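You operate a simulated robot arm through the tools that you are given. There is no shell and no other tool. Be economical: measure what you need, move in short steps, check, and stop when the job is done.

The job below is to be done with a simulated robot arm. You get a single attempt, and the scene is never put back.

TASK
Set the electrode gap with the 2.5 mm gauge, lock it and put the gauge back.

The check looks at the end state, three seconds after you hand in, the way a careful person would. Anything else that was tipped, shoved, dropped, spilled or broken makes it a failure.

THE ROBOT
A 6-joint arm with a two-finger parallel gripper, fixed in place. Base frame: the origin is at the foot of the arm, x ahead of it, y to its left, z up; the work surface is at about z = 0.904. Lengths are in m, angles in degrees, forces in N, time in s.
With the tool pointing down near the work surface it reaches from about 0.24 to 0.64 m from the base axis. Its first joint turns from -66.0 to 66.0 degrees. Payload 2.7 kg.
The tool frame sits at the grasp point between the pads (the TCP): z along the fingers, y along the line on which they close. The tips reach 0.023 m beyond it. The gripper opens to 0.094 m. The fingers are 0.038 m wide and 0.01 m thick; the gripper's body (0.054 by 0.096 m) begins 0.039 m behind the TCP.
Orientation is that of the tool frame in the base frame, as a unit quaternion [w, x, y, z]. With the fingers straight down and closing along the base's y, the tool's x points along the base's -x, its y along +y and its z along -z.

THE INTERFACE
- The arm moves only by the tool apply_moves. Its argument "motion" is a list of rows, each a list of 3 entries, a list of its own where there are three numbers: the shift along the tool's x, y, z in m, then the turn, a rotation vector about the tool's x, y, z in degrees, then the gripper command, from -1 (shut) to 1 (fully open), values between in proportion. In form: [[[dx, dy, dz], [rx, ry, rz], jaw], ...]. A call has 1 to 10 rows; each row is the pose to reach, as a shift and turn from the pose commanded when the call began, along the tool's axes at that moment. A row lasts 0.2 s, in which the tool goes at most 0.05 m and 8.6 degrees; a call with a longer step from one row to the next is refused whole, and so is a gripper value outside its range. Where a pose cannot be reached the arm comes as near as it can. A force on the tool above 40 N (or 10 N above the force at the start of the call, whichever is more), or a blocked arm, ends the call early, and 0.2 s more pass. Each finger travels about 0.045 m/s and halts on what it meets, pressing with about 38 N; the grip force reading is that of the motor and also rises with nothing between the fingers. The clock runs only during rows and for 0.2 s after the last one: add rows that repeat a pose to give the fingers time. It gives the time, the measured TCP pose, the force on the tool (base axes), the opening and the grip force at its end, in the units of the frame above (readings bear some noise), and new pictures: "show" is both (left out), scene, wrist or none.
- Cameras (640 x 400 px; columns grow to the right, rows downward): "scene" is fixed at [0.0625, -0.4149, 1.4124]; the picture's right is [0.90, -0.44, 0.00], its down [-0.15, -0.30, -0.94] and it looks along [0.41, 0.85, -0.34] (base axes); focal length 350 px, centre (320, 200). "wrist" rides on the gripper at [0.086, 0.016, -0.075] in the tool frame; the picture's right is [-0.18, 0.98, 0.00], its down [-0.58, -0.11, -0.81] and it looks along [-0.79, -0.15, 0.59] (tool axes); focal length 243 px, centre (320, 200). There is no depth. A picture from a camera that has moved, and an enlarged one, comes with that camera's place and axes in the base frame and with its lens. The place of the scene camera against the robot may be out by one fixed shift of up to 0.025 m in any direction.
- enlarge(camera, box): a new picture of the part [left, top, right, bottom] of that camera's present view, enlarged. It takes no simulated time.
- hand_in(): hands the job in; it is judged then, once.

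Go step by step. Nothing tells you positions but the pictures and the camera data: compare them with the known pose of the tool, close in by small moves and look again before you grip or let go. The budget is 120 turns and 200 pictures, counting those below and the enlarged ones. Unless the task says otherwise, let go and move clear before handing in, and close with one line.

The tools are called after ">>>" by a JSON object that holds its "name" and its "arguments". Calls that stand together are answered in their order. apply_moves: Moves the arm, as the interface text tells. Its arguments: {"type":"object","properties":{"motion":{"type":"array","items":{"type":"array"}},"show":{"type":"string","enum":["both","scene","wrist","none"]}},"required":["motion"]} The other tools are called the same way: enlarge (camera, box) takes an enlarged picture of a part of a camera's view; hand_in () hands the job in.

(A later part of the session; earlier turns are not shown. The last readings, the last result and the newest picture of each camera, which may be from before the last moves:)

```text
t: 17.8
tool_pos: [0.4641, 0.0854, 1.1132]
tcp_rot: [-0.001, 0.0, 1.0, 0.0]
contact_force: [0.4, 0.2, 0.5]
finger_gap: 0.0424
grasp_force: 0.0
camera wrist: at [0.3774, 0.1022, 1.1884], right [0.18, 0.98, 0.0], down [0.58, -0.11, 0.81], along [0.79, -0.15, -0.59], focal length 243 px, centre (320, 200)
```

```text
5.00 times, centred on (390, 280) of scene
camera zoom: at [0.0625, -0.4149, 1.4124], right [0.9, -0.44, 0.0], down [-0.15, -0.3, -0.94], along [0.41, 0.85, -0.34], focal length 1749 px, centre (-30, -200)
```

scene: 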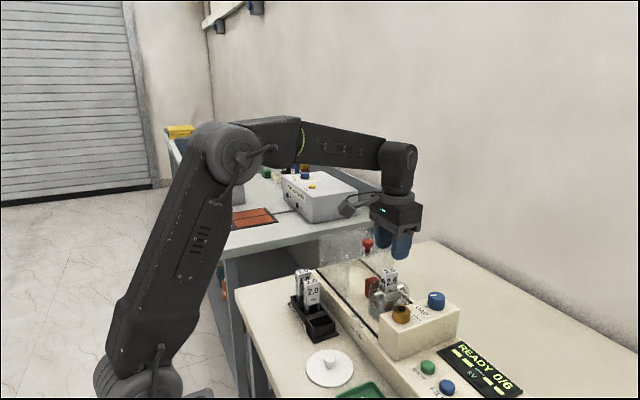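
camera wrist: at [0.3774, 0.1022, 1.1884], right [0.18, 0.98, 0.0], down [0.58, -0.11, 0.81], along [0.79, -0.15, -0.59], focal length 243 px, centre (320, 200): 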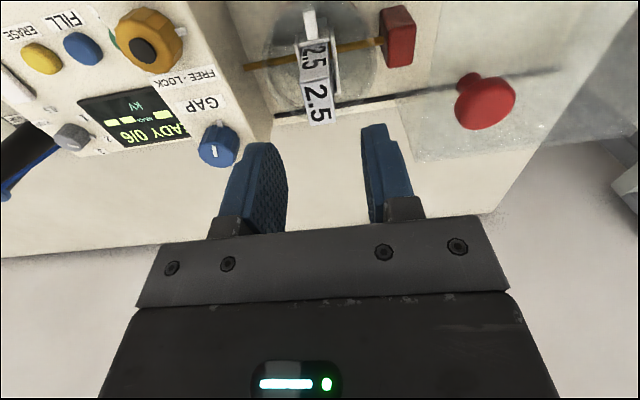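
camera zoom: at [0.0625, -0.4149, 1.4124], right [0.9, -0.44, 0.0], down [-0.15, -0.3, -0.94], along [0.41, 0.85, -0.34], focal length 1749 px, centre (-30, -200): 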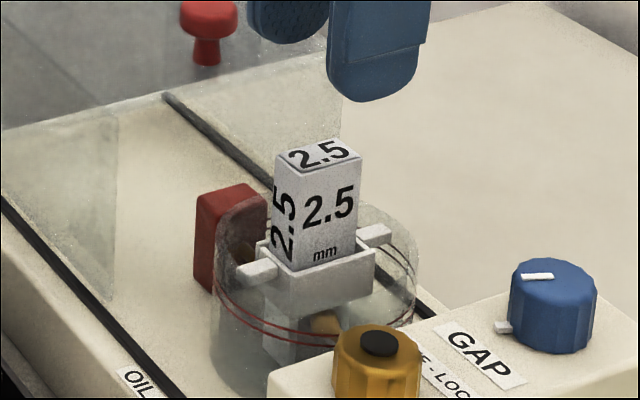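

The gauge stands in the frame on its own. Now over to the blue GAP knob.

>>> {"name": "apply_moves", "arguments": {"motion": [[[-0.0, -0.03, 0.0], [0, 0, 0], 0.06], [[-0.015, -0.065, 0.0], [0, 0, 0], 0.06], [[-0.04, -0.097, 0.0], [0, 0, 0], 0.06], [[-0.04, -0.097, 0.02], [0, 0, 0], 0.06], [[-0.04, -0.097, 0.02], [0, 0, 0], 0.06]]}}

>>> {"name": "enlarge", "arguments": {"camera": "wrist", "box": [240, 40, 400, 160]}}

>>> {"name": "enlarge", "arguments": {"camera": "scene", "box": [380, 260, 460, 340]}}

```text
t: 19.0
tool_pos: [0.5043, -0.0125, 1.0945]
tcp_rot: [0.001, -0.001, 1.0, -0.001]
contact_force: [0.1, -0.6, 0.2]
finger_gap: 0.0499
grasp_force: 0.1
camera wrist: at [0.4175, 0.0036, 1.1692], right [0.18, 0.98, 0.0], down [0.58, -0.11, 0.81], along [0.79, -0.15, -0.59], focal length 243 px, centre (320, 200)
```

scene: 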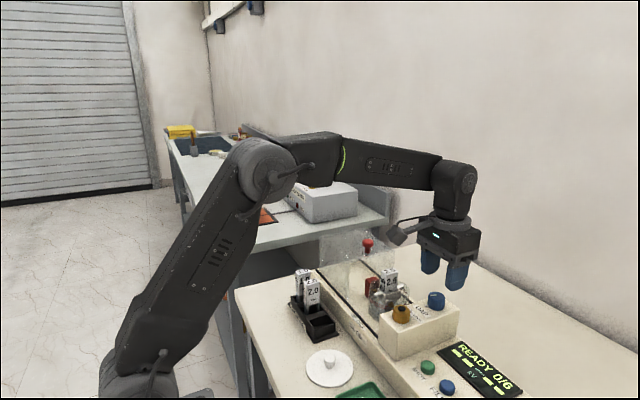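
wrist: 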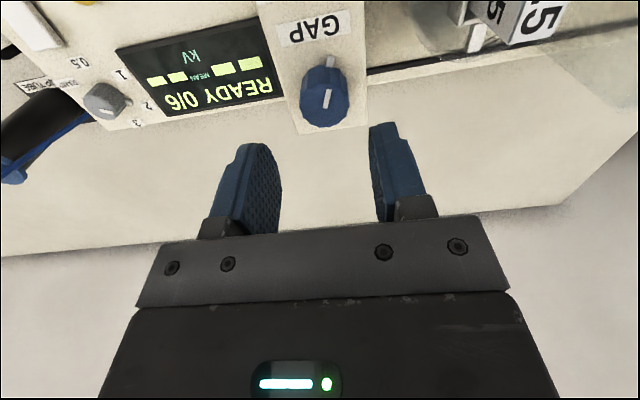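

```text
3.33 times, centred on (320, 100) of wrist
camera zoom: at [0.4175, 0.0036, 1.1692], right [0.18, 0.98, 0.0], down [0.58, -0.11, 0.81], along [0.79, -0.15, -0.59], focal length 809 px, centre (320, 533)
```

zoom: 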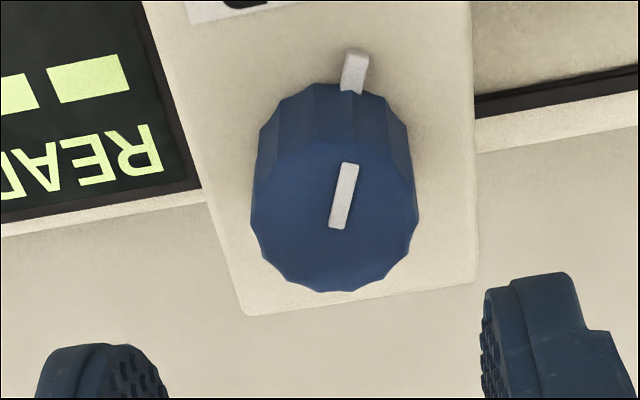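

```text
5.00 times, centred on (420, 300) of scene
camera zoom: at [0.0625, -0.4149, 1.4124], right [0.9, -0.44, 0.0], down [-0.15, -0.3, -0.94], along [0.41, 0.85, -0.34], focal length 1749 px, centre (-180, -300)
```

zoom: 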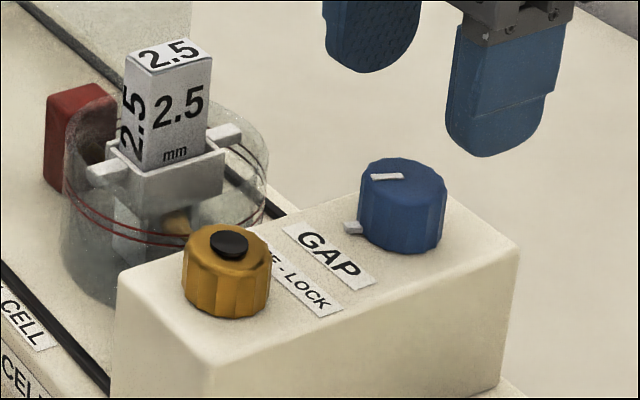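

The blue knob (Ø≈33 mm) has its top centre near (0.507, -0.0107); its pointer moves with it. Descend and grip.

>>> {"name": "apply_moves", "arguments": {"motion": [[[-0.0025, 0.0015, 0.02], [0, 0, 0], 0.06], [[-0.0025, 0.0015, 0.04], [0, 0, 0], 0.06], [[-0.0025, 0.0015, 0.06], [0, 0, 0], 0.06], [[-0.0025, 0.0015, 0.06], [0, 0, 0], 0.06]]}}

>>> {"name": "enlarge", "arguments": {"camera": "scene", "box": [380, 240, 480, 340]}}

>>> {"name": "enlarge", "arguments": {"camera": "wrist", "box": [220, 80, 420, 240]}}

```text
t: 20.0
tool_pos: [0.5063, -0.0119, 1.0374]
tcp_rot: [0.004, 0.0, 1.0, 0.0]
contact_force: [-11.7, 1.3, 33.4]
finger_gap: 0.0499
grasp_force: 0.0
camera wrist: at [0.4197, 0.0054, 1.1123], right [0.18, 0.98, 0.0], down [0.58, -0.11, 0.81], along [0.8, -0.15, -0.59], focal length 243 px, centre (320, 200)
```

scene: 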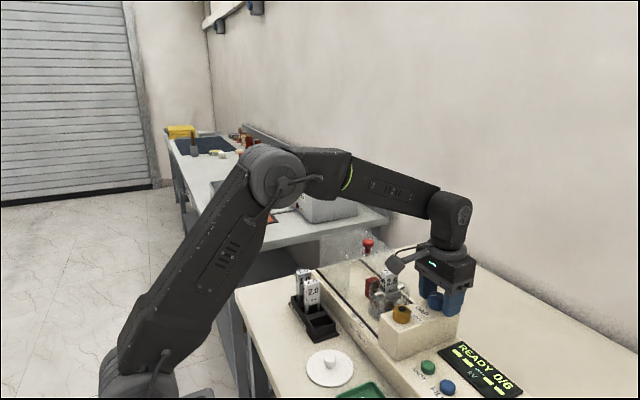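
wrist: 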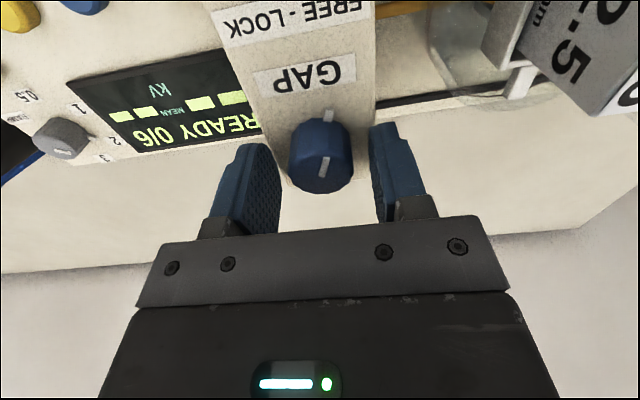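

```text
4.00 times, centred on (430, 290) of scene
camera zoom: at [0.0617, -0.4148, 1.4125], right [0.9, -0.44, 0.0], down [-0.15, -0.3, -0.94], along [0.41, 0.85, -0.34], focal length 1399 px, centre (-120, -160)
```

zoom: 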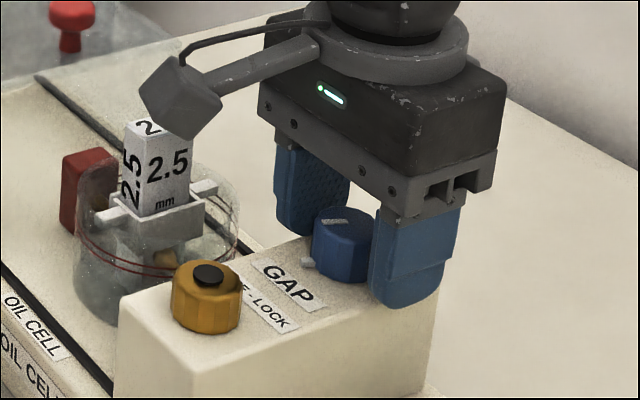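

```text
2.50 times, centred on (320, 160) of wrist
camera zoom: at [0.4197, 0.0054, 1.1123], right [0.18, 0.98, 0.0], down [0.58, -0.11, 0.81], along [0.8, -0.15, -0.59], focal length 606 px, centre (320, 300)
```

zoom: 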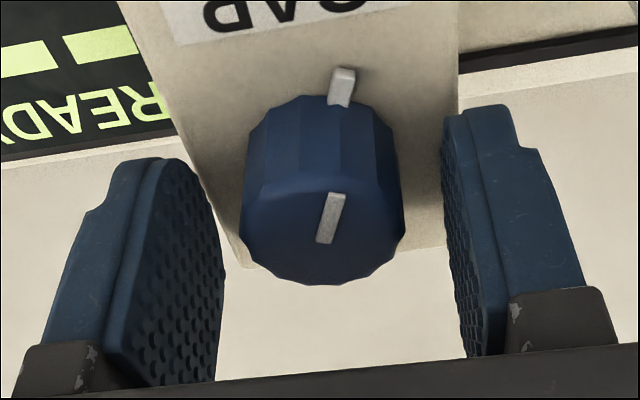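

Fingertips touched the housing top (z≈1.014). Re-triangulating gives the knob at (0.500, -0.0095, top 1.039). Raise slightly, recentre, grip.

>>> {"name": "apply_moves", "arguments": {"motion": [[[0, 0, -0.008], [0, 0, 0], 0.06], [[0.0055, 0.0015, -0.008], [0, 0, 0], 0.06], [[0.0055, 0.0015, -0.008], [0, 0, 0], 0.06]], "show": "wrist"}}

>>> {"name": "enlarge", "arguments": {"camera": "wrist", "box": [220, 80, 420, 240]}}

```text
t: 20.8
tool_pos: [0.5019, -0.009, 1.0413]
tcp_rot: [0.0, 0.0, 1.0, 0.0]
contact_force: [0.1, 1.0, -0.1]
finger_gap: 0.0497
grasp_force: 0.0
camera wrist: at [0.415, 0.0073, 1.1161], right [0.18, 0.98, 0.0], down [0.58, -0.11, 0.81], along [0.79, -0.15, -0.59], focal length 243 px, centre (320, 200)
```

wrist: 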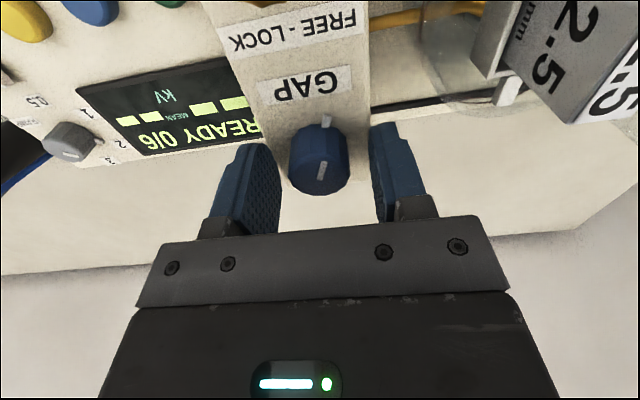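

```text
2.50 times, centred on (320, 160) of wrist
camera zoom: at [0.415, 0.0073, 1.1161], right [0.18, 0.98, 0.0], down [0.58, -0.11, 0.81], along [0.79, -0.15, -0.59], focal length 606 px, centre (320, 300)
```

zoom: 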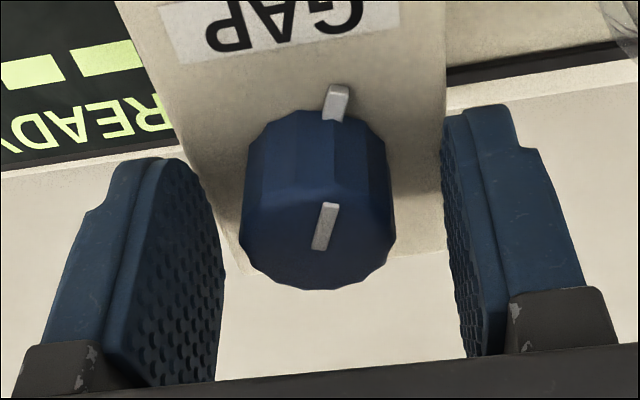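

>>> {"name": "apply_moves", "arguments": {"motion": [[[0, 0, 0], [0, 0, 0], -0.2], [[0, 0, 0], [0, 0, 0], -0.45], [[0, 0, 0], [0, 0, 0], -0.6], [[0, 0, 0], [0, 0, 0], -0.6]], "show": "wrist"}}

>>> {"name": "enlarge", "arguments": {"camera": "wrist", "box": [220, 80, 420, 240]}}

>>> {"name": "enlarge", "arguments": {"camera": "scene", "box": [360, 255, 420, 315]}}

```text
t: 21.8
tool_pos: [0.5011, -0.0115, 1.0415]
tcp_rot: [0.0, -0.001, 1.0, 0.0]
contact_force: [0.0, -4.2, -2.7]
finger_gap: 0.0293
grasp_force: 44.5
camera wrist: at [0.415, 0.0068, 1.1165], right [0.18, 0.98, 0.0], down [0.58, -0.11, 0.81], along [0.79, -0.15, -0.59], focal length 243 px, centre (320, 200)
```

wrist: 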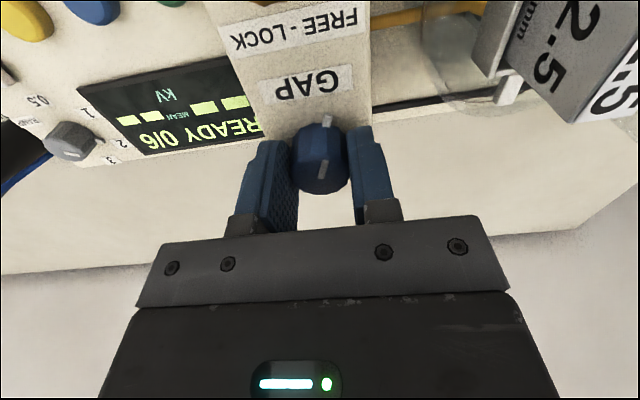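

```text
2.50 times, centred on (320, 160) of wrist
camera zoom: at [0.415, 0.0068, 1.1165], right [0.18, 0.98, 0.0], down [0.58, -0.11, 0.81], along [0.79, -0.15, -0.59], focal length 606 px, centre (320, 300)
```

zoom: 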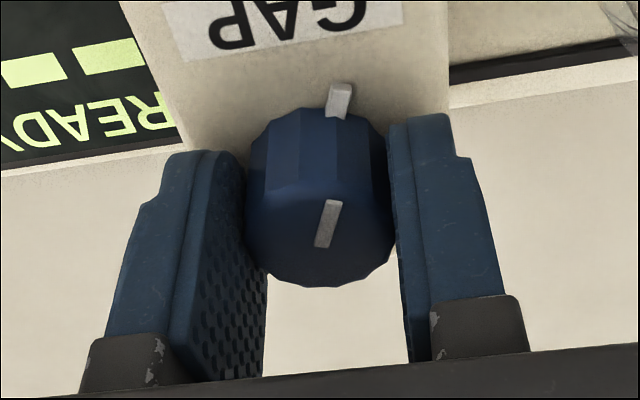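

```text
6.67 times, centred on (390, 285) of scene
camera zoom: at [0.0626, -0.415, 1.4124], right [0.9, -0.44, 0.0], down [-0.15, -0.3, -0.94], along [0.41, 0.85, -0.34], focal length 2332 px, centre (-147, -367)
```

zoom: 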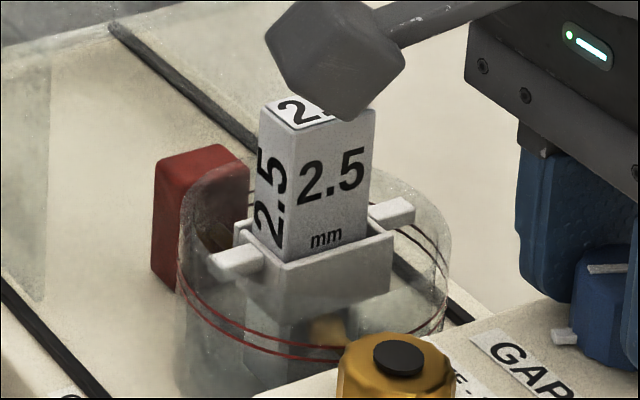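

Gripped (29 mm). Try 32° clockwise (seen from above) and watch the electrode.

>>> {"name": "apply_moves", "arguments": {"motion": [[[0, -0.0015, 0], [0, 0, 8], -0.6], [[0, -0.0015, 0], [0, 0, 16], -0.6], [[0, -0.0015, 0], [0, 0, 24], -0.6], [[0, -0.0015, 0], [0, 0, 32], -0.6], [[0, -0.0015, 0], [0, 0, 32], -0.6]], "show": "wrist"}}

>>> {"name": "enlarge", "arguments": {"camera": "scene", "box": [360, 255, 420, 315]}}

```text
t: 23.0
tool_pos: [0.5026, -0.0093, 1.0427]
tcp_rot: [0.001, 0.275, 0.961, 0.0]
contact_force: [0.0, 4.8, 1.2]
finger_gap: 0.0292
grasp_force: 44.4
camera wrist: at [0.4369, 0.05, 1.1169], right [0.68, 0.74, 0.0], down [0.43, -0.4, 0.81], along [0.59, -0.55, -0.59], focal length 243 px, centre (320, 200)
```

wrist: 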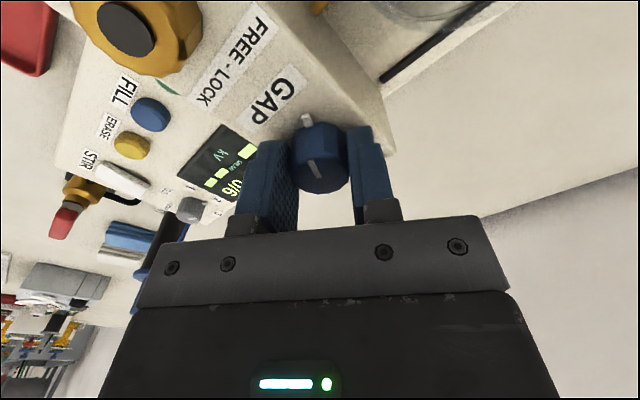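

```text
6.67 times, centred on (390, 285) of scene
camera zoom: at [0.0625, -0.4147, 1.4124], right [0.9, -0.44, 0.0], down [-0.15, -0.3, -0.94], along [0.41, 0.85, -0.34], focal length 2332 px, centre (-147, -367)
```

zoom: 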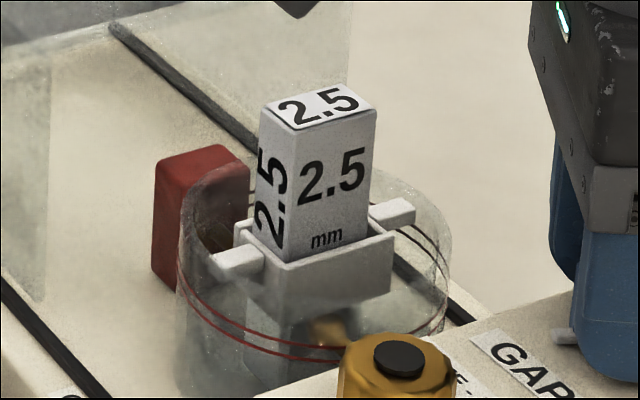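

The pointer barely moved: the knob slipped or is at a stop. Try the other direction.

>>> {"name": "apply_moves", "arguments": {"motion": [[[0, 0, 0], [0, 0, -8], -0.7], [[0, 0, 0], [0, 0, -16], -0.7], [[0, 0, 0], [0, 0, -24], -0.7], [[0, 0, 0], [0, 0, -32], -0.7], [[0, 0, 0], [0, 0, -32], -0.7]], "show": "wrist"}}

>>> {"name": "enlarge", "arguments": {"camera": "wrist", "box": [220, 80, 420, 240]}}

>>> {"name": "enlarge", "arguments": {"camera": "scene", "box": [360, 255, 420, 315]}}

```text
t: 24.2
tool_pos: [0.5016, -0.0094, 1.0419]
tcp_rot: [0.001, -0.002, 1.0, 0.0]
contact_force: [4.2, 10.3, 0.2]
finger_gap: 0.0293
grasp_force: 44.3
camera wrist: at [0.4149, 0.0065, 1.1169], right [0.18, 0.98, 0.0], down [0.58, -0.11, 0.81], along [0.79, -0.15, -0.59], focal length 243 px, centre (320, 200)
```

wrist: 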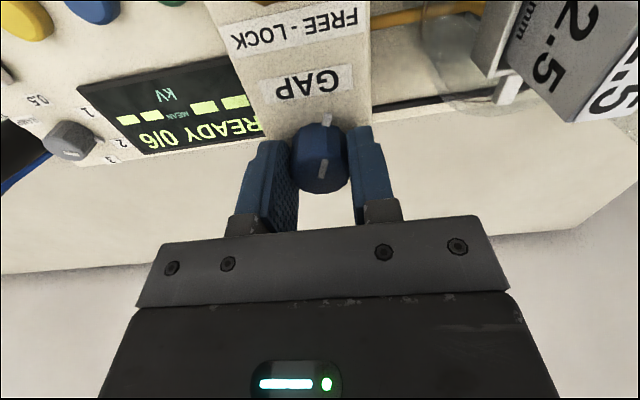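

```text
2.50 times, centred on (320, 160) of wrist
camera zoom: at [0.4149, 0.0065, 1.1169], right [0.18, 0.98, 0.0], down [0.58, -0.11, 0.81], along [0.79, -0.15, -0.59], focal length 606 px, centre (320, 300)
```

zoom: 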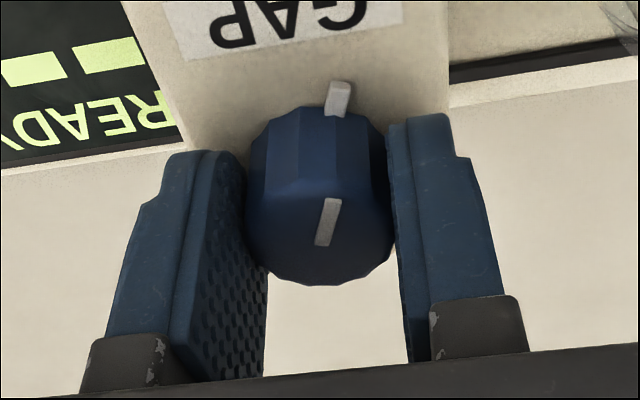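

```text
6.67 times, centred on (390, 285) of scene
camera zoom: at [0.0627, -0.4146, 1.4125], right [0.9, -0.44, 0.0], down [-0.15, -0.3, -0.94], along [0.41, 0.85, -0.34], focal length 2332 px, centre (-147, -367)
```

zoom: 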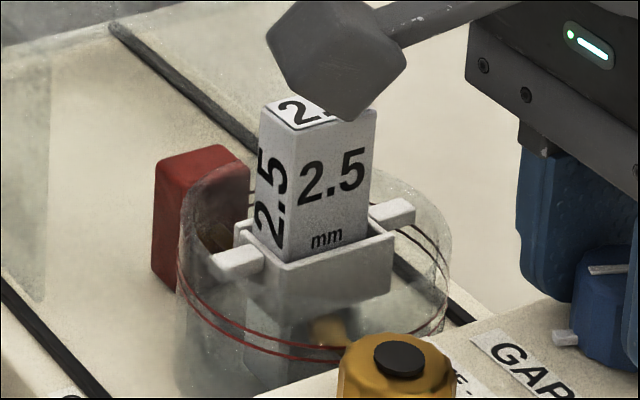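

The knob is stuck both ways, so the gap is likely locked now. Release and inspect the amber lock knob.

>>> {"name": "apply_moves", "arguments": {"motion": [[[0, 0, 0], [0, 0, 0], 0.0], [[0, 0, 0], [0, 0, 0], 0.06], [[0, 0, -0.04], [0, 0, 0], 0.06], [[0.04, 0, -0.07], [0, 0, 0], 0.06], [[0.075, 0, -0.07], [0, 0, 0], 0.06], [[0.075, 0, -0.07], [0, 0, 0], 0.06]], "show": "wrist"}}

>>> {"name": "enlarge", "arguments": {"camera": "wrist", "box": [240, 20, 400, 160]}}

>>> {"name": "enlarge", "arguments": {"camera": "scene", "box": [370, 270, 450, 350]}}

```text
t: 25.6
tool_pos: [0.4275, -0.0128, 1.1105]
tcp_rot: [0.0, -0.001, 1.0, 0.0]
contact_force: [-0.7, -1.1, -0.1]
finger_gap: 0.0497
grasp_force: 0.1
camera wrist: at [0.3406, 0.0036, 1.1862], right [0.18, 0.98, 0.0], down [0.58, -0.11, 0.81], along [0.79, -0.15, -0.59], focal length 243 px, centre (320, 200)
```

wrist: 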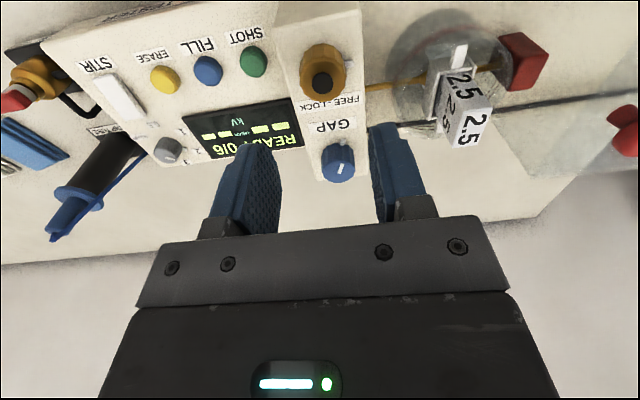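

```text
2.86 times, centred on (320, 90) of wrist
camera zoom: at [0.3406, 0.0036, 1.1862], right [0.18, 0.98, 0.0], down [0.58, -0.11, 0.81], along [0.79, -0.15, -0.59], focal length 693 px, centre (320, 514)
```

zoom: 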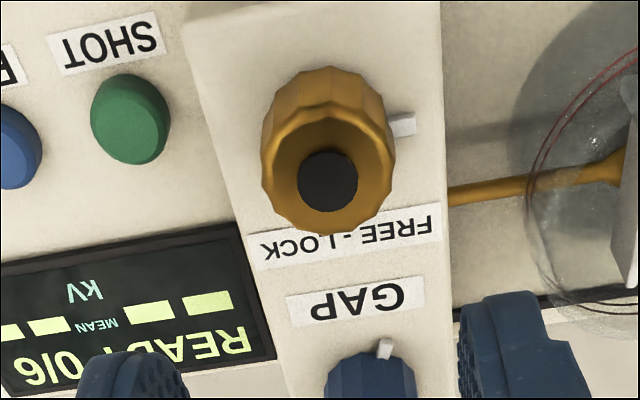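

```text
5.00 times, centred on (410, 310) of scene
camera zoom: at [0.0625, -0.4149, 1.4124], right [0.9, -0.44, 0.0], down [-0.15, -0.3, -0.94], along [0.41, 0.85, -0.34], focal length 1749 px, centre (-130, -350)
```

zoom: 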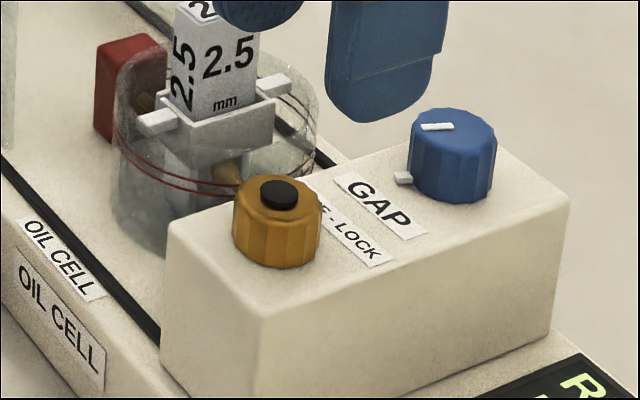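

The amber lock top is at about (0.4186, -0.0105, 1.037) with its pointer tab toward +y. I'll rotate the gripper so the fingers avoid the tab.

>>> {"name": "apply_moves", "arguments": {"motion": [[[0.008, 0.001, 0], [0, 0, -8], 0.06], [[0.008, 0.001, 0], [0, 0, -16], 0.06], [[0.008, 0.001, 0], [0, 0, -24], 0.06], [[0.008, 0.001, 0], [0, 0, -32], 0.06], [[0.008, 0.001, 0], [0, 0, -40], 0.06], [[0.008, 0.001, 0], [0, 0, -48], 0.06], [[0.008, 0.001, 0], [0, 0, -56], 0.06], [[0.008, 0.001, 0], [0, 0, -64], 0.06], [[0.008, 0.001, 0], [0, 0, -72], 0.06], [[0.008, 0.001, 0.02], [0, 0, -72], 0.06]]}}

>>> {"name": "enlarge", "arguments": {"camera": "wrist", "box": [220, 60, 420, 220]}}

```text
t: 27.8
tool_pos: [0.4184, -0.0098, 1.0928]
tcp_rot: [0.0, -0.59, 0.808, 0.0]
contact_force: [0.4, -0.2, -0.6]
finger_gap: 0.0499
grasp_force: 0.2
camera wrist: at [0.3754, -0.0869, 1.1668], right [-0.88, 0.48, 0.0], down [0.28, 0.52, 0.81], along [0.38, 0.71, -0.59], focal length 243 px, centre (320, 200)
```

scene: 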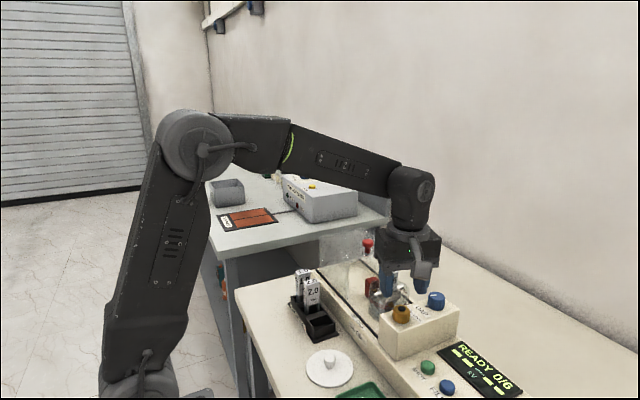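
wrist: 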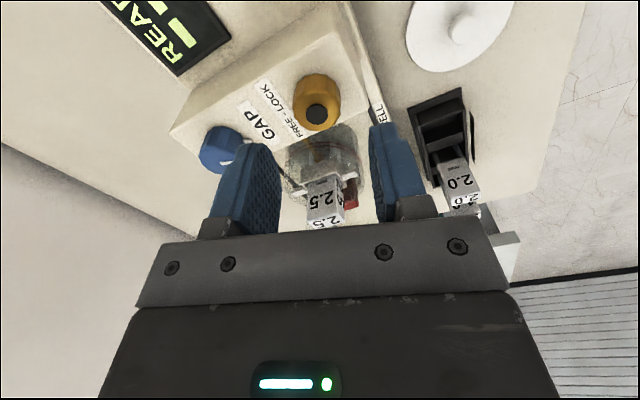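

```text
2.50 times, centred on (320, 140) of wrist
camera zoom: at [0.3754, -0.0869, 1.1668], right [-0.88, 0.48, 0.0], down [0.28, 0.52, 0.81], along [0.38, 0.71, -0.59], focal length 606 px, centre (320, 350)
```

zoom: 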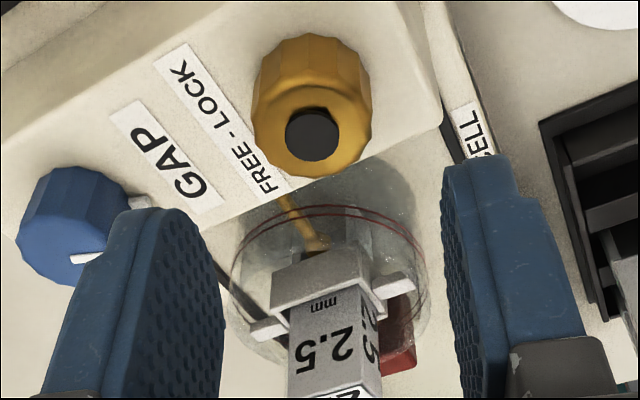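

>>> {"name": "apply_moves", "arguments": {"motion": [[[0, 0, 0.02], [0, 0, 0], 0.06], [[0, 0, 0.04], [0, 0, 0], 0.06], [[0, 0, 0.05], [0, 0, 0], 0.06], [[0, 0, 0.05], [0, 0, 0], -0.2], [[0, 0, 0.05], [0, 0, 0], -0.5], [[0, 0, 0.05], [0, 0, 0], -0.65], [[0, 0, 0.05], [0, 0, 0], -0.65]], "show": "wrist"}}

>>> {"name": "enlarge", "arguments": {"camera": "wrist", "box": [220, 80, 420, 240]}}

>>> {"name": "enlarge", "arguments": {"camera": "scene", "box": [360, 255, 460, 355]}}

```text
t: 29.4
tool_pos: [0.419, -0.0104, 1.0419]
tcp_rot: [0.002, -0.588, 0.809, -0.001]
contact_force: [16.0, -4.7, -8.3]
finger_gap: 0.0294
grasp_force: 45.1
camera wrist: at [0.3774, -0.0862, 1.1164], right [-0.88, 0.48, 0.0], down [0.28, 0.52, 0.81], along [0.39, 0.71, -0.59], focal length 243 px, centre (320, 200)
```

wrist: 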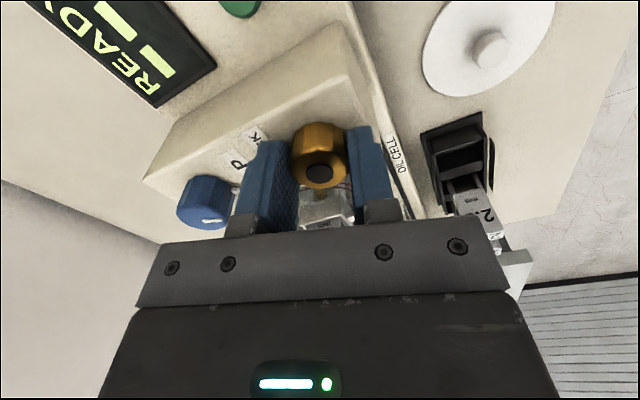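

```text
2.50 times, centred on (320, 160) of wrist
camera zoom: at [0.3774, -0.0862, 1.1164], right [-0.88, 0.48, 0.0], down [0.28, 0.52, 0.81], along [0.39, 0.71, -0.59], focal length 606 px, centre (320, 300)
```

zoom: 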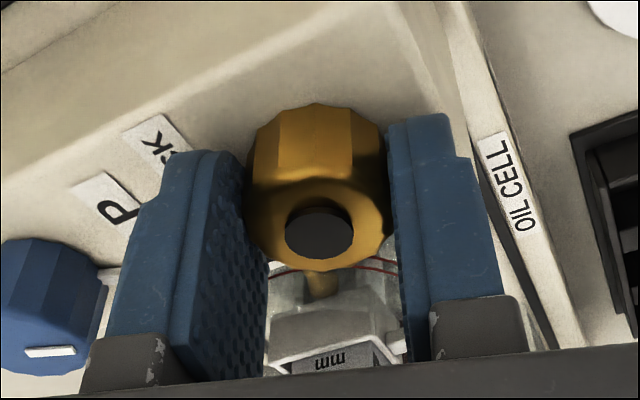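

```text
4.00 times, centred on (410, 305) of scene
camera zoom: at [0.0631, -0.415, 1.4123], right [0.9, -0.44, 0.0], down [-0.15, -0.3, -0.94], along [0.41, 0.85, -0.34], focal length 1399 px, centre (-40, -220)
```

zoom: 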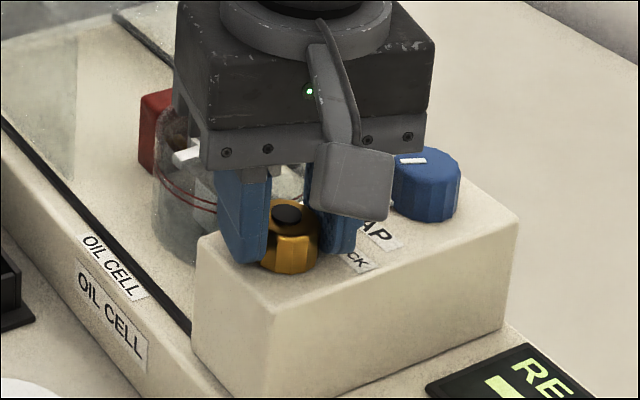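

Gripped. Test-turn the lock 32° clockwise.

>>> {"name": "apply_moves", "arguments": {"motion": [[[0, -0.0015, 0], [0, 0, 8], -0.65], [[0, -0.0015, 0], [0, 0, 16], -0.65], [[0, -0.0015, 0], [0, 0, 24], -0.65], [[0, -0.0015, 0], [0, 0, 32], -0.65], [[0, -0.0015, 0], [0, 0, 32], -0.65]], "show": "wrist"}}

>>> {"name": "enlarge", "arguments": {"camera": "wrist", "box": [220, 80, 420, 240]}}

>>> {"name": "enlarge", "arguments": {"camera": "scene", "box": [360, 255, 460, 355]}}

```text
t: 30.6
tool_pos: [0.4186, -0.01, 1.0419]
tcp_rot: [0.0, -0.343, 0.94, 0.0]
contact_force: [-3.1, 0.5, 3.6]
finger_gap: 0.0292
grasp_force: 45.0
camera wrist: at [0.3423, -0.0532, 1.1171], right [-0.49, 0.87, 0.0], down [0.52, 0.29, 0.81], along [0.7, 0.4, -0.59], focal length 243 px, centre (320, 200)
```

wrist: 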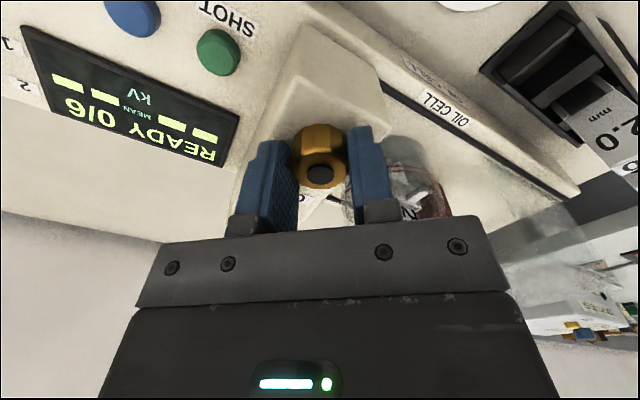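

```text
2.50 times, centred on (320, 160) of wrist
camera zoom: at [0.3423, -0.0532, 1.1171], right [-0.49, 0.87, 0.0], down [0.52, 0.29, 0.81], along [0.7, 0.4, -0.59], focal length 606 px, centre (320, 300)
```

zoom: 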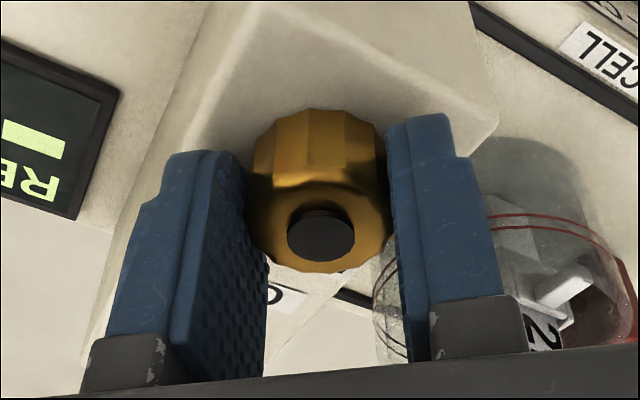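

```text
4.00 times, centred on (410, 305) of scene
camera zoom: at [0.0624, -0.4148, 1.4124], right [0.9, -0.44, 0.0], down [-0.15, -0.3, -0.94], along [0.41, 0.85, -0.34], focal length 1399 px, centre (-40, -220)
```

zoom: 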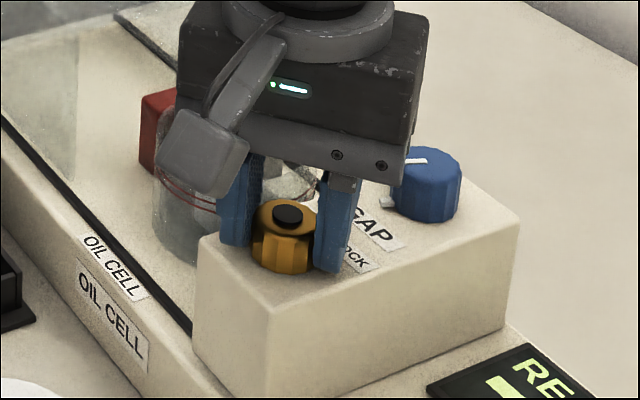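

>>> {"name": "apply_moves", "arguments": {"motion": [[[0, 0, 0], [0, 0, 0], -0.2], [[0, 0, 0], [0, 0, 0], 0.06], [[0, 0, -0.03], [0, 0, 0], 0.06], [[0, 0, -0.06], [0, 0, 0], 0.06], [[0, 0, -0.06], [0, 0, 0], 0.06]], "show": "wrist"}}

>>> {"name": "enlarge", "arguments": {"camera": "wrist", "box": [240, 40, 400, 180]}}

```text
t: 31.8
tool_pos: [0.4194, -0.0101, 1.103]
tcp_rot: [0.0, -0.342, 0.94, 0.0]
contact_force: [0.2, 0.9, -0.5]
finger_gap: 0.0501
grasp_force: 0.0
camera wrist: at [0.3425, -0.0533, 1.177], right [-0.49, 0.87, 0.0], down [0.51, 0.29, 0.81], along [0.7, 0.4, -0.59], focal length 243 px, centre (320, 200)
```

wrist: 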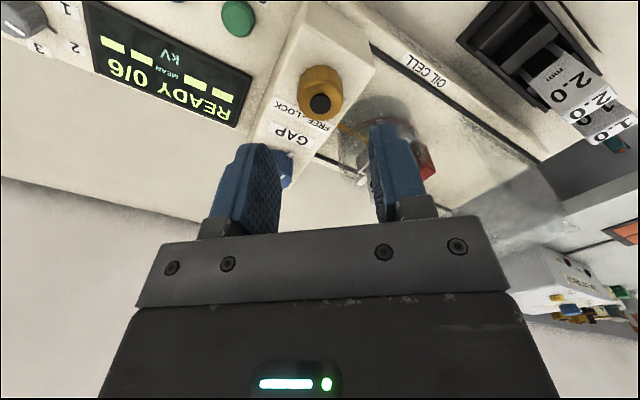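

```text
2.86 times, centred on (320, 110) of wrist
camera zoom: at [0.3425, -0.0533, 1.177], right [-0.49, 0.87, 0.0], down [0.51, 0.29, 0.81], along [0.7, 0.4, -0.59], focal length 693 px, centre (320, 457)
```

zoom: 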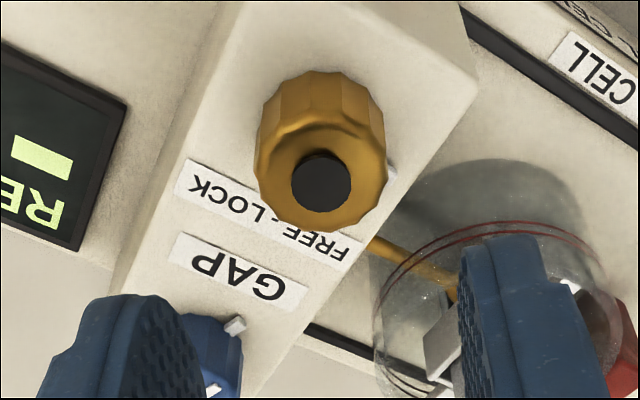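

The lock pointer did not move clockwise, so it is likely already at the LOCK end; I'll regrip and test counter-clockwise.

>>> {"name": "apply_moves", "arguments": {"motion": [[[0, 0, 0], [0, 0, -8], 0.06], [[0, 0, 0], [0, 0, -16], 0.06], [[0, 0, 0], [0, 0, -24], 0.06], [[0, 0, 0.03], [0, 0, -24], 0.06], [[0, 0, 0.06], [0, 0, -24], 0.06], [[0, 0, 0.06], [0, 0, -24], 0.06], [[0, 0, 0.06], [0, 0, -24], -0.3], [[0, 0, 0.06], [0, 0, -24], -0.65], [[0, 0, 0.06], [0, 0, -24], -0.65]], "show": "none"}}

```text
t: 33.8
tool_pos: [0.421, -0.01, 1.0408]
tcp_rot: [0.001, -0.53, 0.848, 0.0]
contact_force: [8.6, -3.7, -6.2]
finger_gap: 0.0292
grasp_force: 44.5
```

>>> {"name": "apply_moves", "arguments": {"motion": [[[0, 0, 0], [0, 0, -8], -0.65], [[0, 0, 0], [0, 0, -16], -0.65], [[0, 0, 0], [0, 0, -24], -0.65], [[0, 0, 0], [0, 0, -32], -0.65], [[0, 0, 0], [0, 0, -40], -0.65], [[0, 0, 0], [0, 0, -45], -0.65], [[0, 0, 0], [0, 0, -45], -0.65]], "show": "wrist"}}

>>> {"name": "enlarge", "arguments": {"camera": "wrist", "box": [220, 80, 420, 240]}}

>>> {"name": "enlarge", "arguments": {"camera": "scene", "box": [360, 255, 460, 355]}}

```text
t: 35.4
tool_pos: [0.4198, -0.0092, 1.041]
tcp_rot: [0.001, 0.814, -0.58, -0.001]
contact_force: [15.0, -6.9, -30.8]
finger_gap: 0.0292
grasp_force: 45.1
camera wrist: at [0.433, -0.0969, 1.1157], right [-0.99, -0.15, 0.0], down [-0.09, 0.59, 0.81], along [-0.12, 0.8, -0.59], focal length 243 px, centre (320, 200)
```

wrist: 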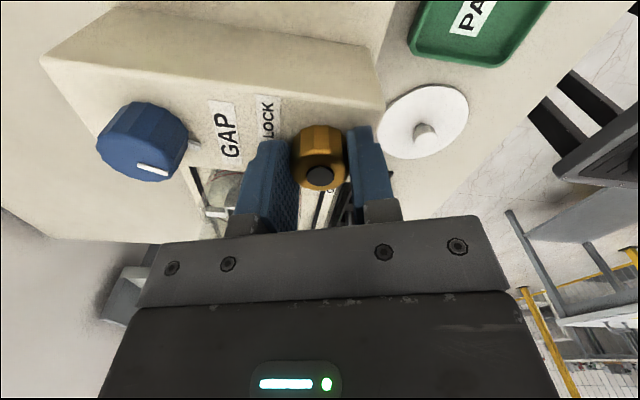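

```text
2.50 times, centred on (320, 160) of wrist
camera zoom: at [0.433, -0.0969, 1.1157], right [-0.99, -0.15, 0.0], down [-0.09, 0.59, 0.81], along [-0.12, 0.8, -0.59], focal length 606 px, centre (320, 300)
```

zoom: 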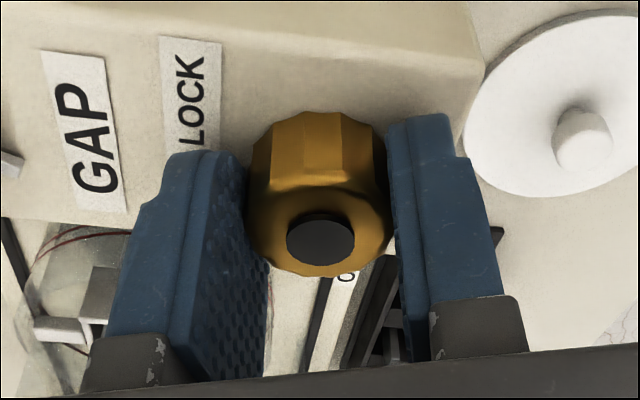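

```text
4.00 times, centred on (410, 305) of scene
camera zoom: at [0.0634, -0.4151, 1.4123], right [0.9, -0.44, 0.0], down [-0.15, -0.3, -0.94], along [0.41, 0.85, -0.34], focal length 1399 px, centre (-40, -220)
```

zoom: 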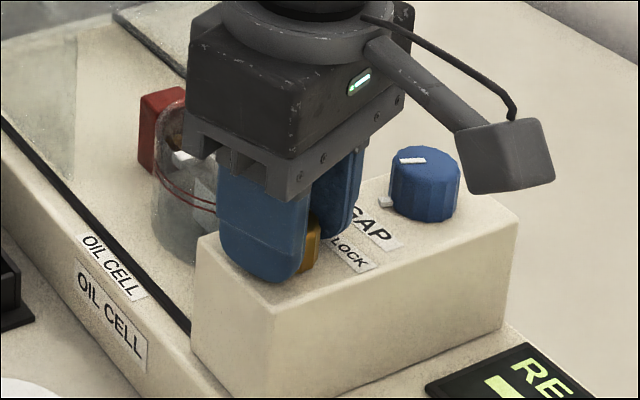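

>>> {"name": "apply_moves", "arguments": {"motion": [[[0, 0, 0], [0, 0, 0], -0.2], [[0, 0, 0], [0, 0, 0], 0.06], [[0, 0, -0.03], [0, 0, 0], 0.06], [[0, 0, -0.06], [0, 0, 8], 0.06], [[0, 0, -0.06], [0, 0, 16], 0.06], [[0, 0, -0.06], [0, 0, 24], 0.06], [[0, 0, -0.06], [0, 0, 32], 0.06], [[0, 0, -0.06], [0, 0, 32], 0.06]], "show": "wrist"}}

>>> {"name": "enlarge", "arguments": {"camera": "wrist", "box": [240, 40, 400, 180]}}

>>> {"name": "enlarge", "arguments": {"camera": "scene", "box": [360, 255, 460, 355]}}

```text
t: 37.2
tool_pos: [0.4218, -0.011, 1.1017]
tcp_rot: [0.001, -0.622, 0.783, -0.001]
contact_force: [-0.3, 0.8, 0.5]
finger_gap: 0.0496
grasp_force: 0.0
camera wrist: at [0.3851, -0.0903, 1.1768], right [-0.92, 0.4, 0.0], down [0.24, 0.54, 0.81], along [0.32, 0.74, -0.59], focal length 243 px, centre (320, 200)
```

wrist: 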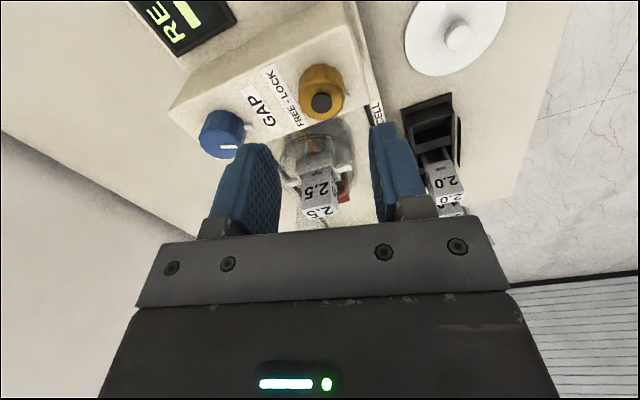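

```text
2.86 times, centred on (320, 110) of wrist
camera zoom: at [0.3851, -0.0903, 1.1768], right [-0.92, 0.4, 0.0], down [0.24, 0.54, 0.81], along [0.32, 0.74, -0.59], focal length 693 px, centre (320, 457)
```

zoom: 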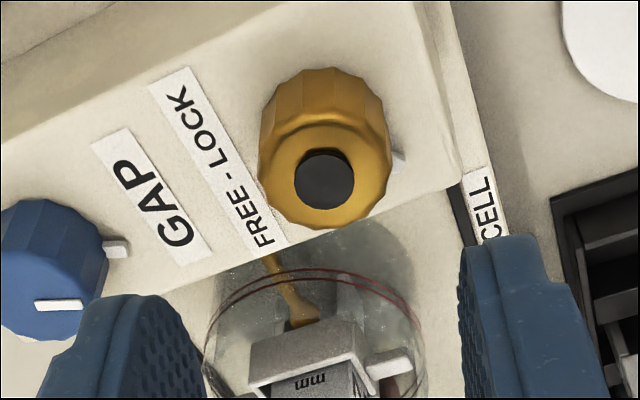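

```text
4.00 times, centred on (410, 305) of scene
camera zoom: at [0.0625, -0.4149, 1.4124], right [0.9, -0.44, 0.0], down [-0.15, -0.3, -0.94], along [0.41, 0.85, -0.34], focal length 1399 px, centre (-40, -220)
```

zoom: 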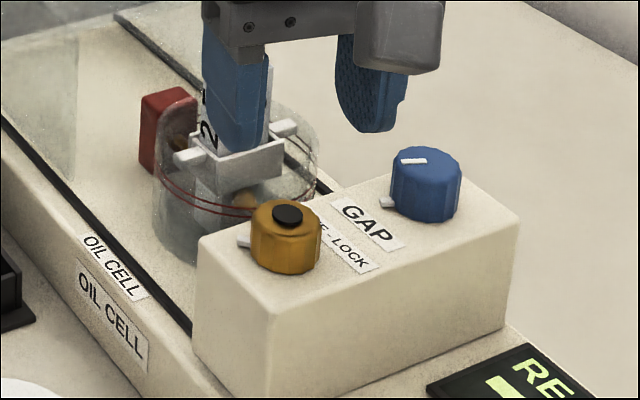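

Success: the lock turned counter-clockwise (tab now toward −x/+y). I'll regrip and turn it further to be fully free.

>>> {"name": "apply_moves", "arguments": {"motion": [[[0, 0, 0], [0, 0, 8], 0.06], [[0, 0, 0], [0, 0, 16], 0.06], [[0, 0, 0], [0, 0, 24], 0.06], [[0, 0, 0], [0, 0, 32], 0.06], [[0, 0, 0], [0, 0, 40], 0.06], [[0, 0, 0], [0, 0, 48], 0.06], [[0, 0, 0], [0, 0, 56], 0.06], [[0, 0, 0], [0, 0, 64], 0.06], [[0, 0, 0], [0, 0, 72], 0.06], [[0, 0, 0], [0, 0, 76.5], 0.06]], "show": "wrist"}}

>>> {"name": "enlarge", "arguments": {"camera": "wrist", "box": [240, 40, 400, 180]}}

```text
t: 39.4
tool_pos: [0.421, -0.0107, 1.1017]
tcp_rot: [0.0, -0.003, 1.0, 0.0]
contact_force: [-0.2, -1.2, 0.5]
finger_gap: 0.0495
grasp_force: 0.2
camera wrist: at [0.3334, 0.0055, 1.1763], right [0.18, 0.98, 0.0], down [0.58, -0.1, 0.81], along [0.79, -0.14, -0.59], focal length 243 px, centre (320, 200)
```

wrist: 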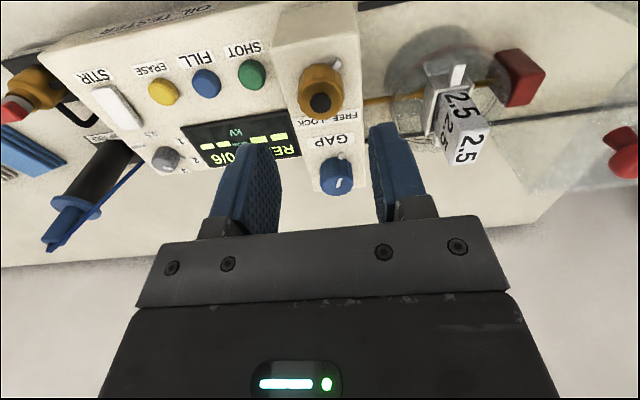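

```text
2.86 times, centred on (320, 110) of wrist
camera zoom: at [0.3334, 0.0055, 1.1763], right [0.18, 0.98, 0.0], down [0.58, -0.1, 0.81], along [0.79, -0.14, -0.59], focal length 693 px, centre (320, 457)
```

zoom: 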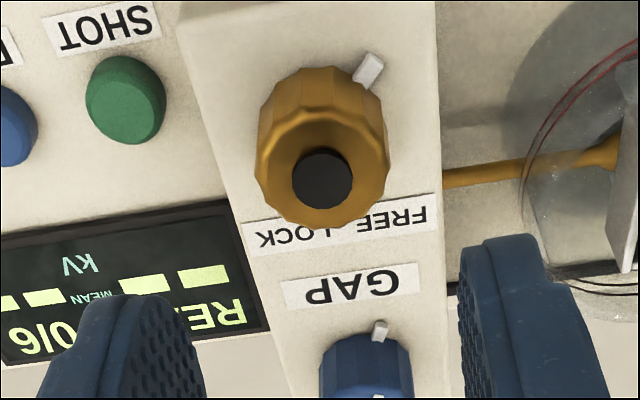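

>>> {"name": "apply_moves", "arguments": {"motion": [[[0, 0, 0.03], [0, 0, 0], 0.06], [[0, 0, 0.06], [0, 0, 0], 0.06], [[0, 0, 0.06], [0, 0, 0], -0.3], [[0, 0, 0.06], [0, 0, 0], -0.65], [[0, 0, 0.06], [0, 0, -8], -0.65], [[0, 0, 0.06], [0, 0, -16], -0.65], [[0, 0, 0.06], [0, 0, -24], -0.65], [[0, 0, 0.06], [0, 0, -32], -0.65], [[0, 0, 0.06], [0, 0, -40], -0.65], [[0, 0, 0.06], [0, 0, -45], -0.65]], "show": "none"}}

>>> {"name": "apply_moves", "arguments": {"motion": [[[0, 0, 0], [0, 0, 0], -0.2], [[0, 0, 0], [0, 0, 0], 0.06], [[0, 0, -0.03], [0, 0, 0], 0.06], [[0, 0, -0.06], [0, 0, 8], 0.06], [[0, 0, -0.06], [0, 0, 16], 0.06], [[0, 0, -0.06], [0, 0, 24], 0.06], [[0, 0, -0.06], [0, 0, 32], 0.06], [[0, 0, -0.06], [0, 0, 40], 0.06], [[0, 0, -0.06], [0, 0, 45], 0.06]], "show": "wrist"}}

>>> {"name": "enlarge", "arguments": {"camera": "wrist", "box": [240, 40, 400, 180]}}

```text
t: 41.6
tool_pos: [0.4189, -0.0093, 1.0423]
tcp_rot: [0.001, -0.387, 0.922, -0.001]
contact_force: [-9.7, -3.0, 2.9]
finger_gap: 0.0293
grasp_force: 45.1
```

```text
t: 43.6
tool_pos: [0.4194, -0.0108, 1.1023]
tcp_rot: [0.001, -0.003, 1.0, 0.0]
contact_force: [-0.8, -0.3, 0.0]
finger_gap: 0.0496
grasp_force: 0.2
camera wrist: at [0.3332, 0.0053, 1.1768], right [0.18, 0.98, 0.0], down [0.58, -0.1, 0.81], along [0.79, -0.14, -0.59], focal length 243 px, centre (320, 200)
```

wrist: 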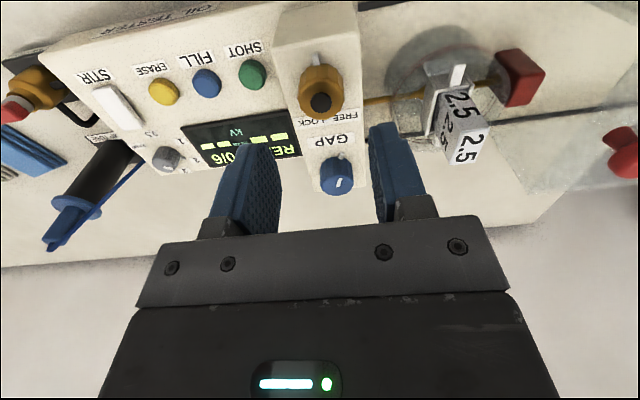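

```text
2.86 times, centred on (320, 110) of wrist
camera zoom: at [0.3332, 0.0053, 1.1768], right [0.18, 0.98, 0.0], down [0.58, -0.1, 0.81], along [0.79, -0.14, -0.59], focal length 693 px, centre (320, 457)
```

zoom: 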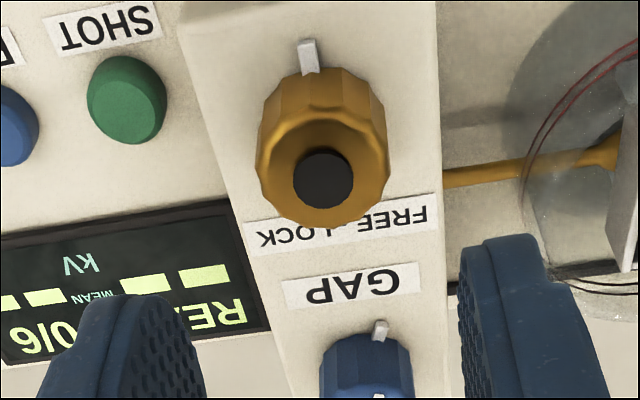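

Lock tab now points to −x, a quarter turn from the locked end. Back to the blue GAP knob.

>>> {"name": "apply_moves", "arguments": {"motion": [[[-0.04, 0, 0], [0, 0, 0], 0.06], [[-0.081, 0, 0], [0, 0, 0], 0.06], [[-0.081, 0, 0.03], [0, 0, 0], 0.06], [[-0.081, 0, 0.06], [0, 0, 0], 0.06], [[-0.081, 0, 0.06], [0, 0, 0], -0.3], [[-0.081, 0, 0.06], [0, 0, 0], -0.65], [[-0.081, 0, 0.06], [0, 0, 0], -0.65]], "show": "wrist"}}

>>> {"name": "enlarge", "arguments": {"camera": "scene", "box": [360, 255, 460, 355]}}

```text
t: 45.2
tool_pos: [0.5025, -0.0095, 1.043]
tcp_rot: [0.0, -0.004, 1.0, 0.0]
contact_force: [1.6, -0.8, -3.0]
finger_gap: 0.0294
grasp_force: 45.3
camera wrist: at [0.4146, 0.006, 1.1165], right [0.17, 0.98, 0.0], down [0.58, -0.1, 0.81], along [0.79, -0.14, -0.59], focal length 243 px, centre (320, 200)
```

wrist: 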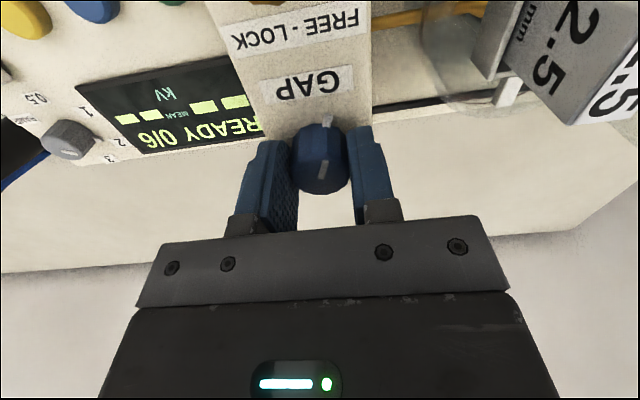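

```text
4.00 times, centred on (410, 305) of scene
camera zoom: at [0.0626, -0.4149, 1.4124], right [0.9, -0.44, 0.0], down [-0.15, -0.3, -0.94], along [0.41, 0.85, -0.34], focal length 1399 px, centre (-40, -220)
```

zoom: 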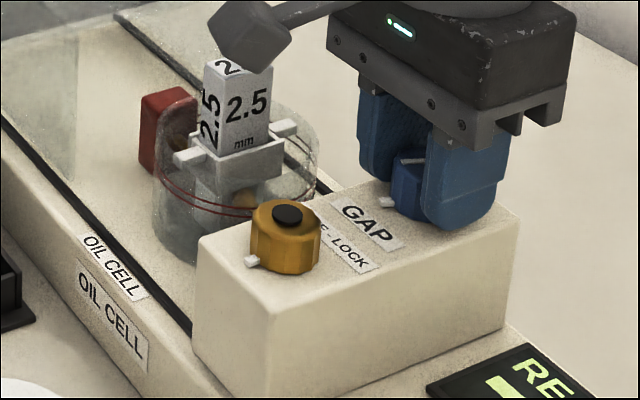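

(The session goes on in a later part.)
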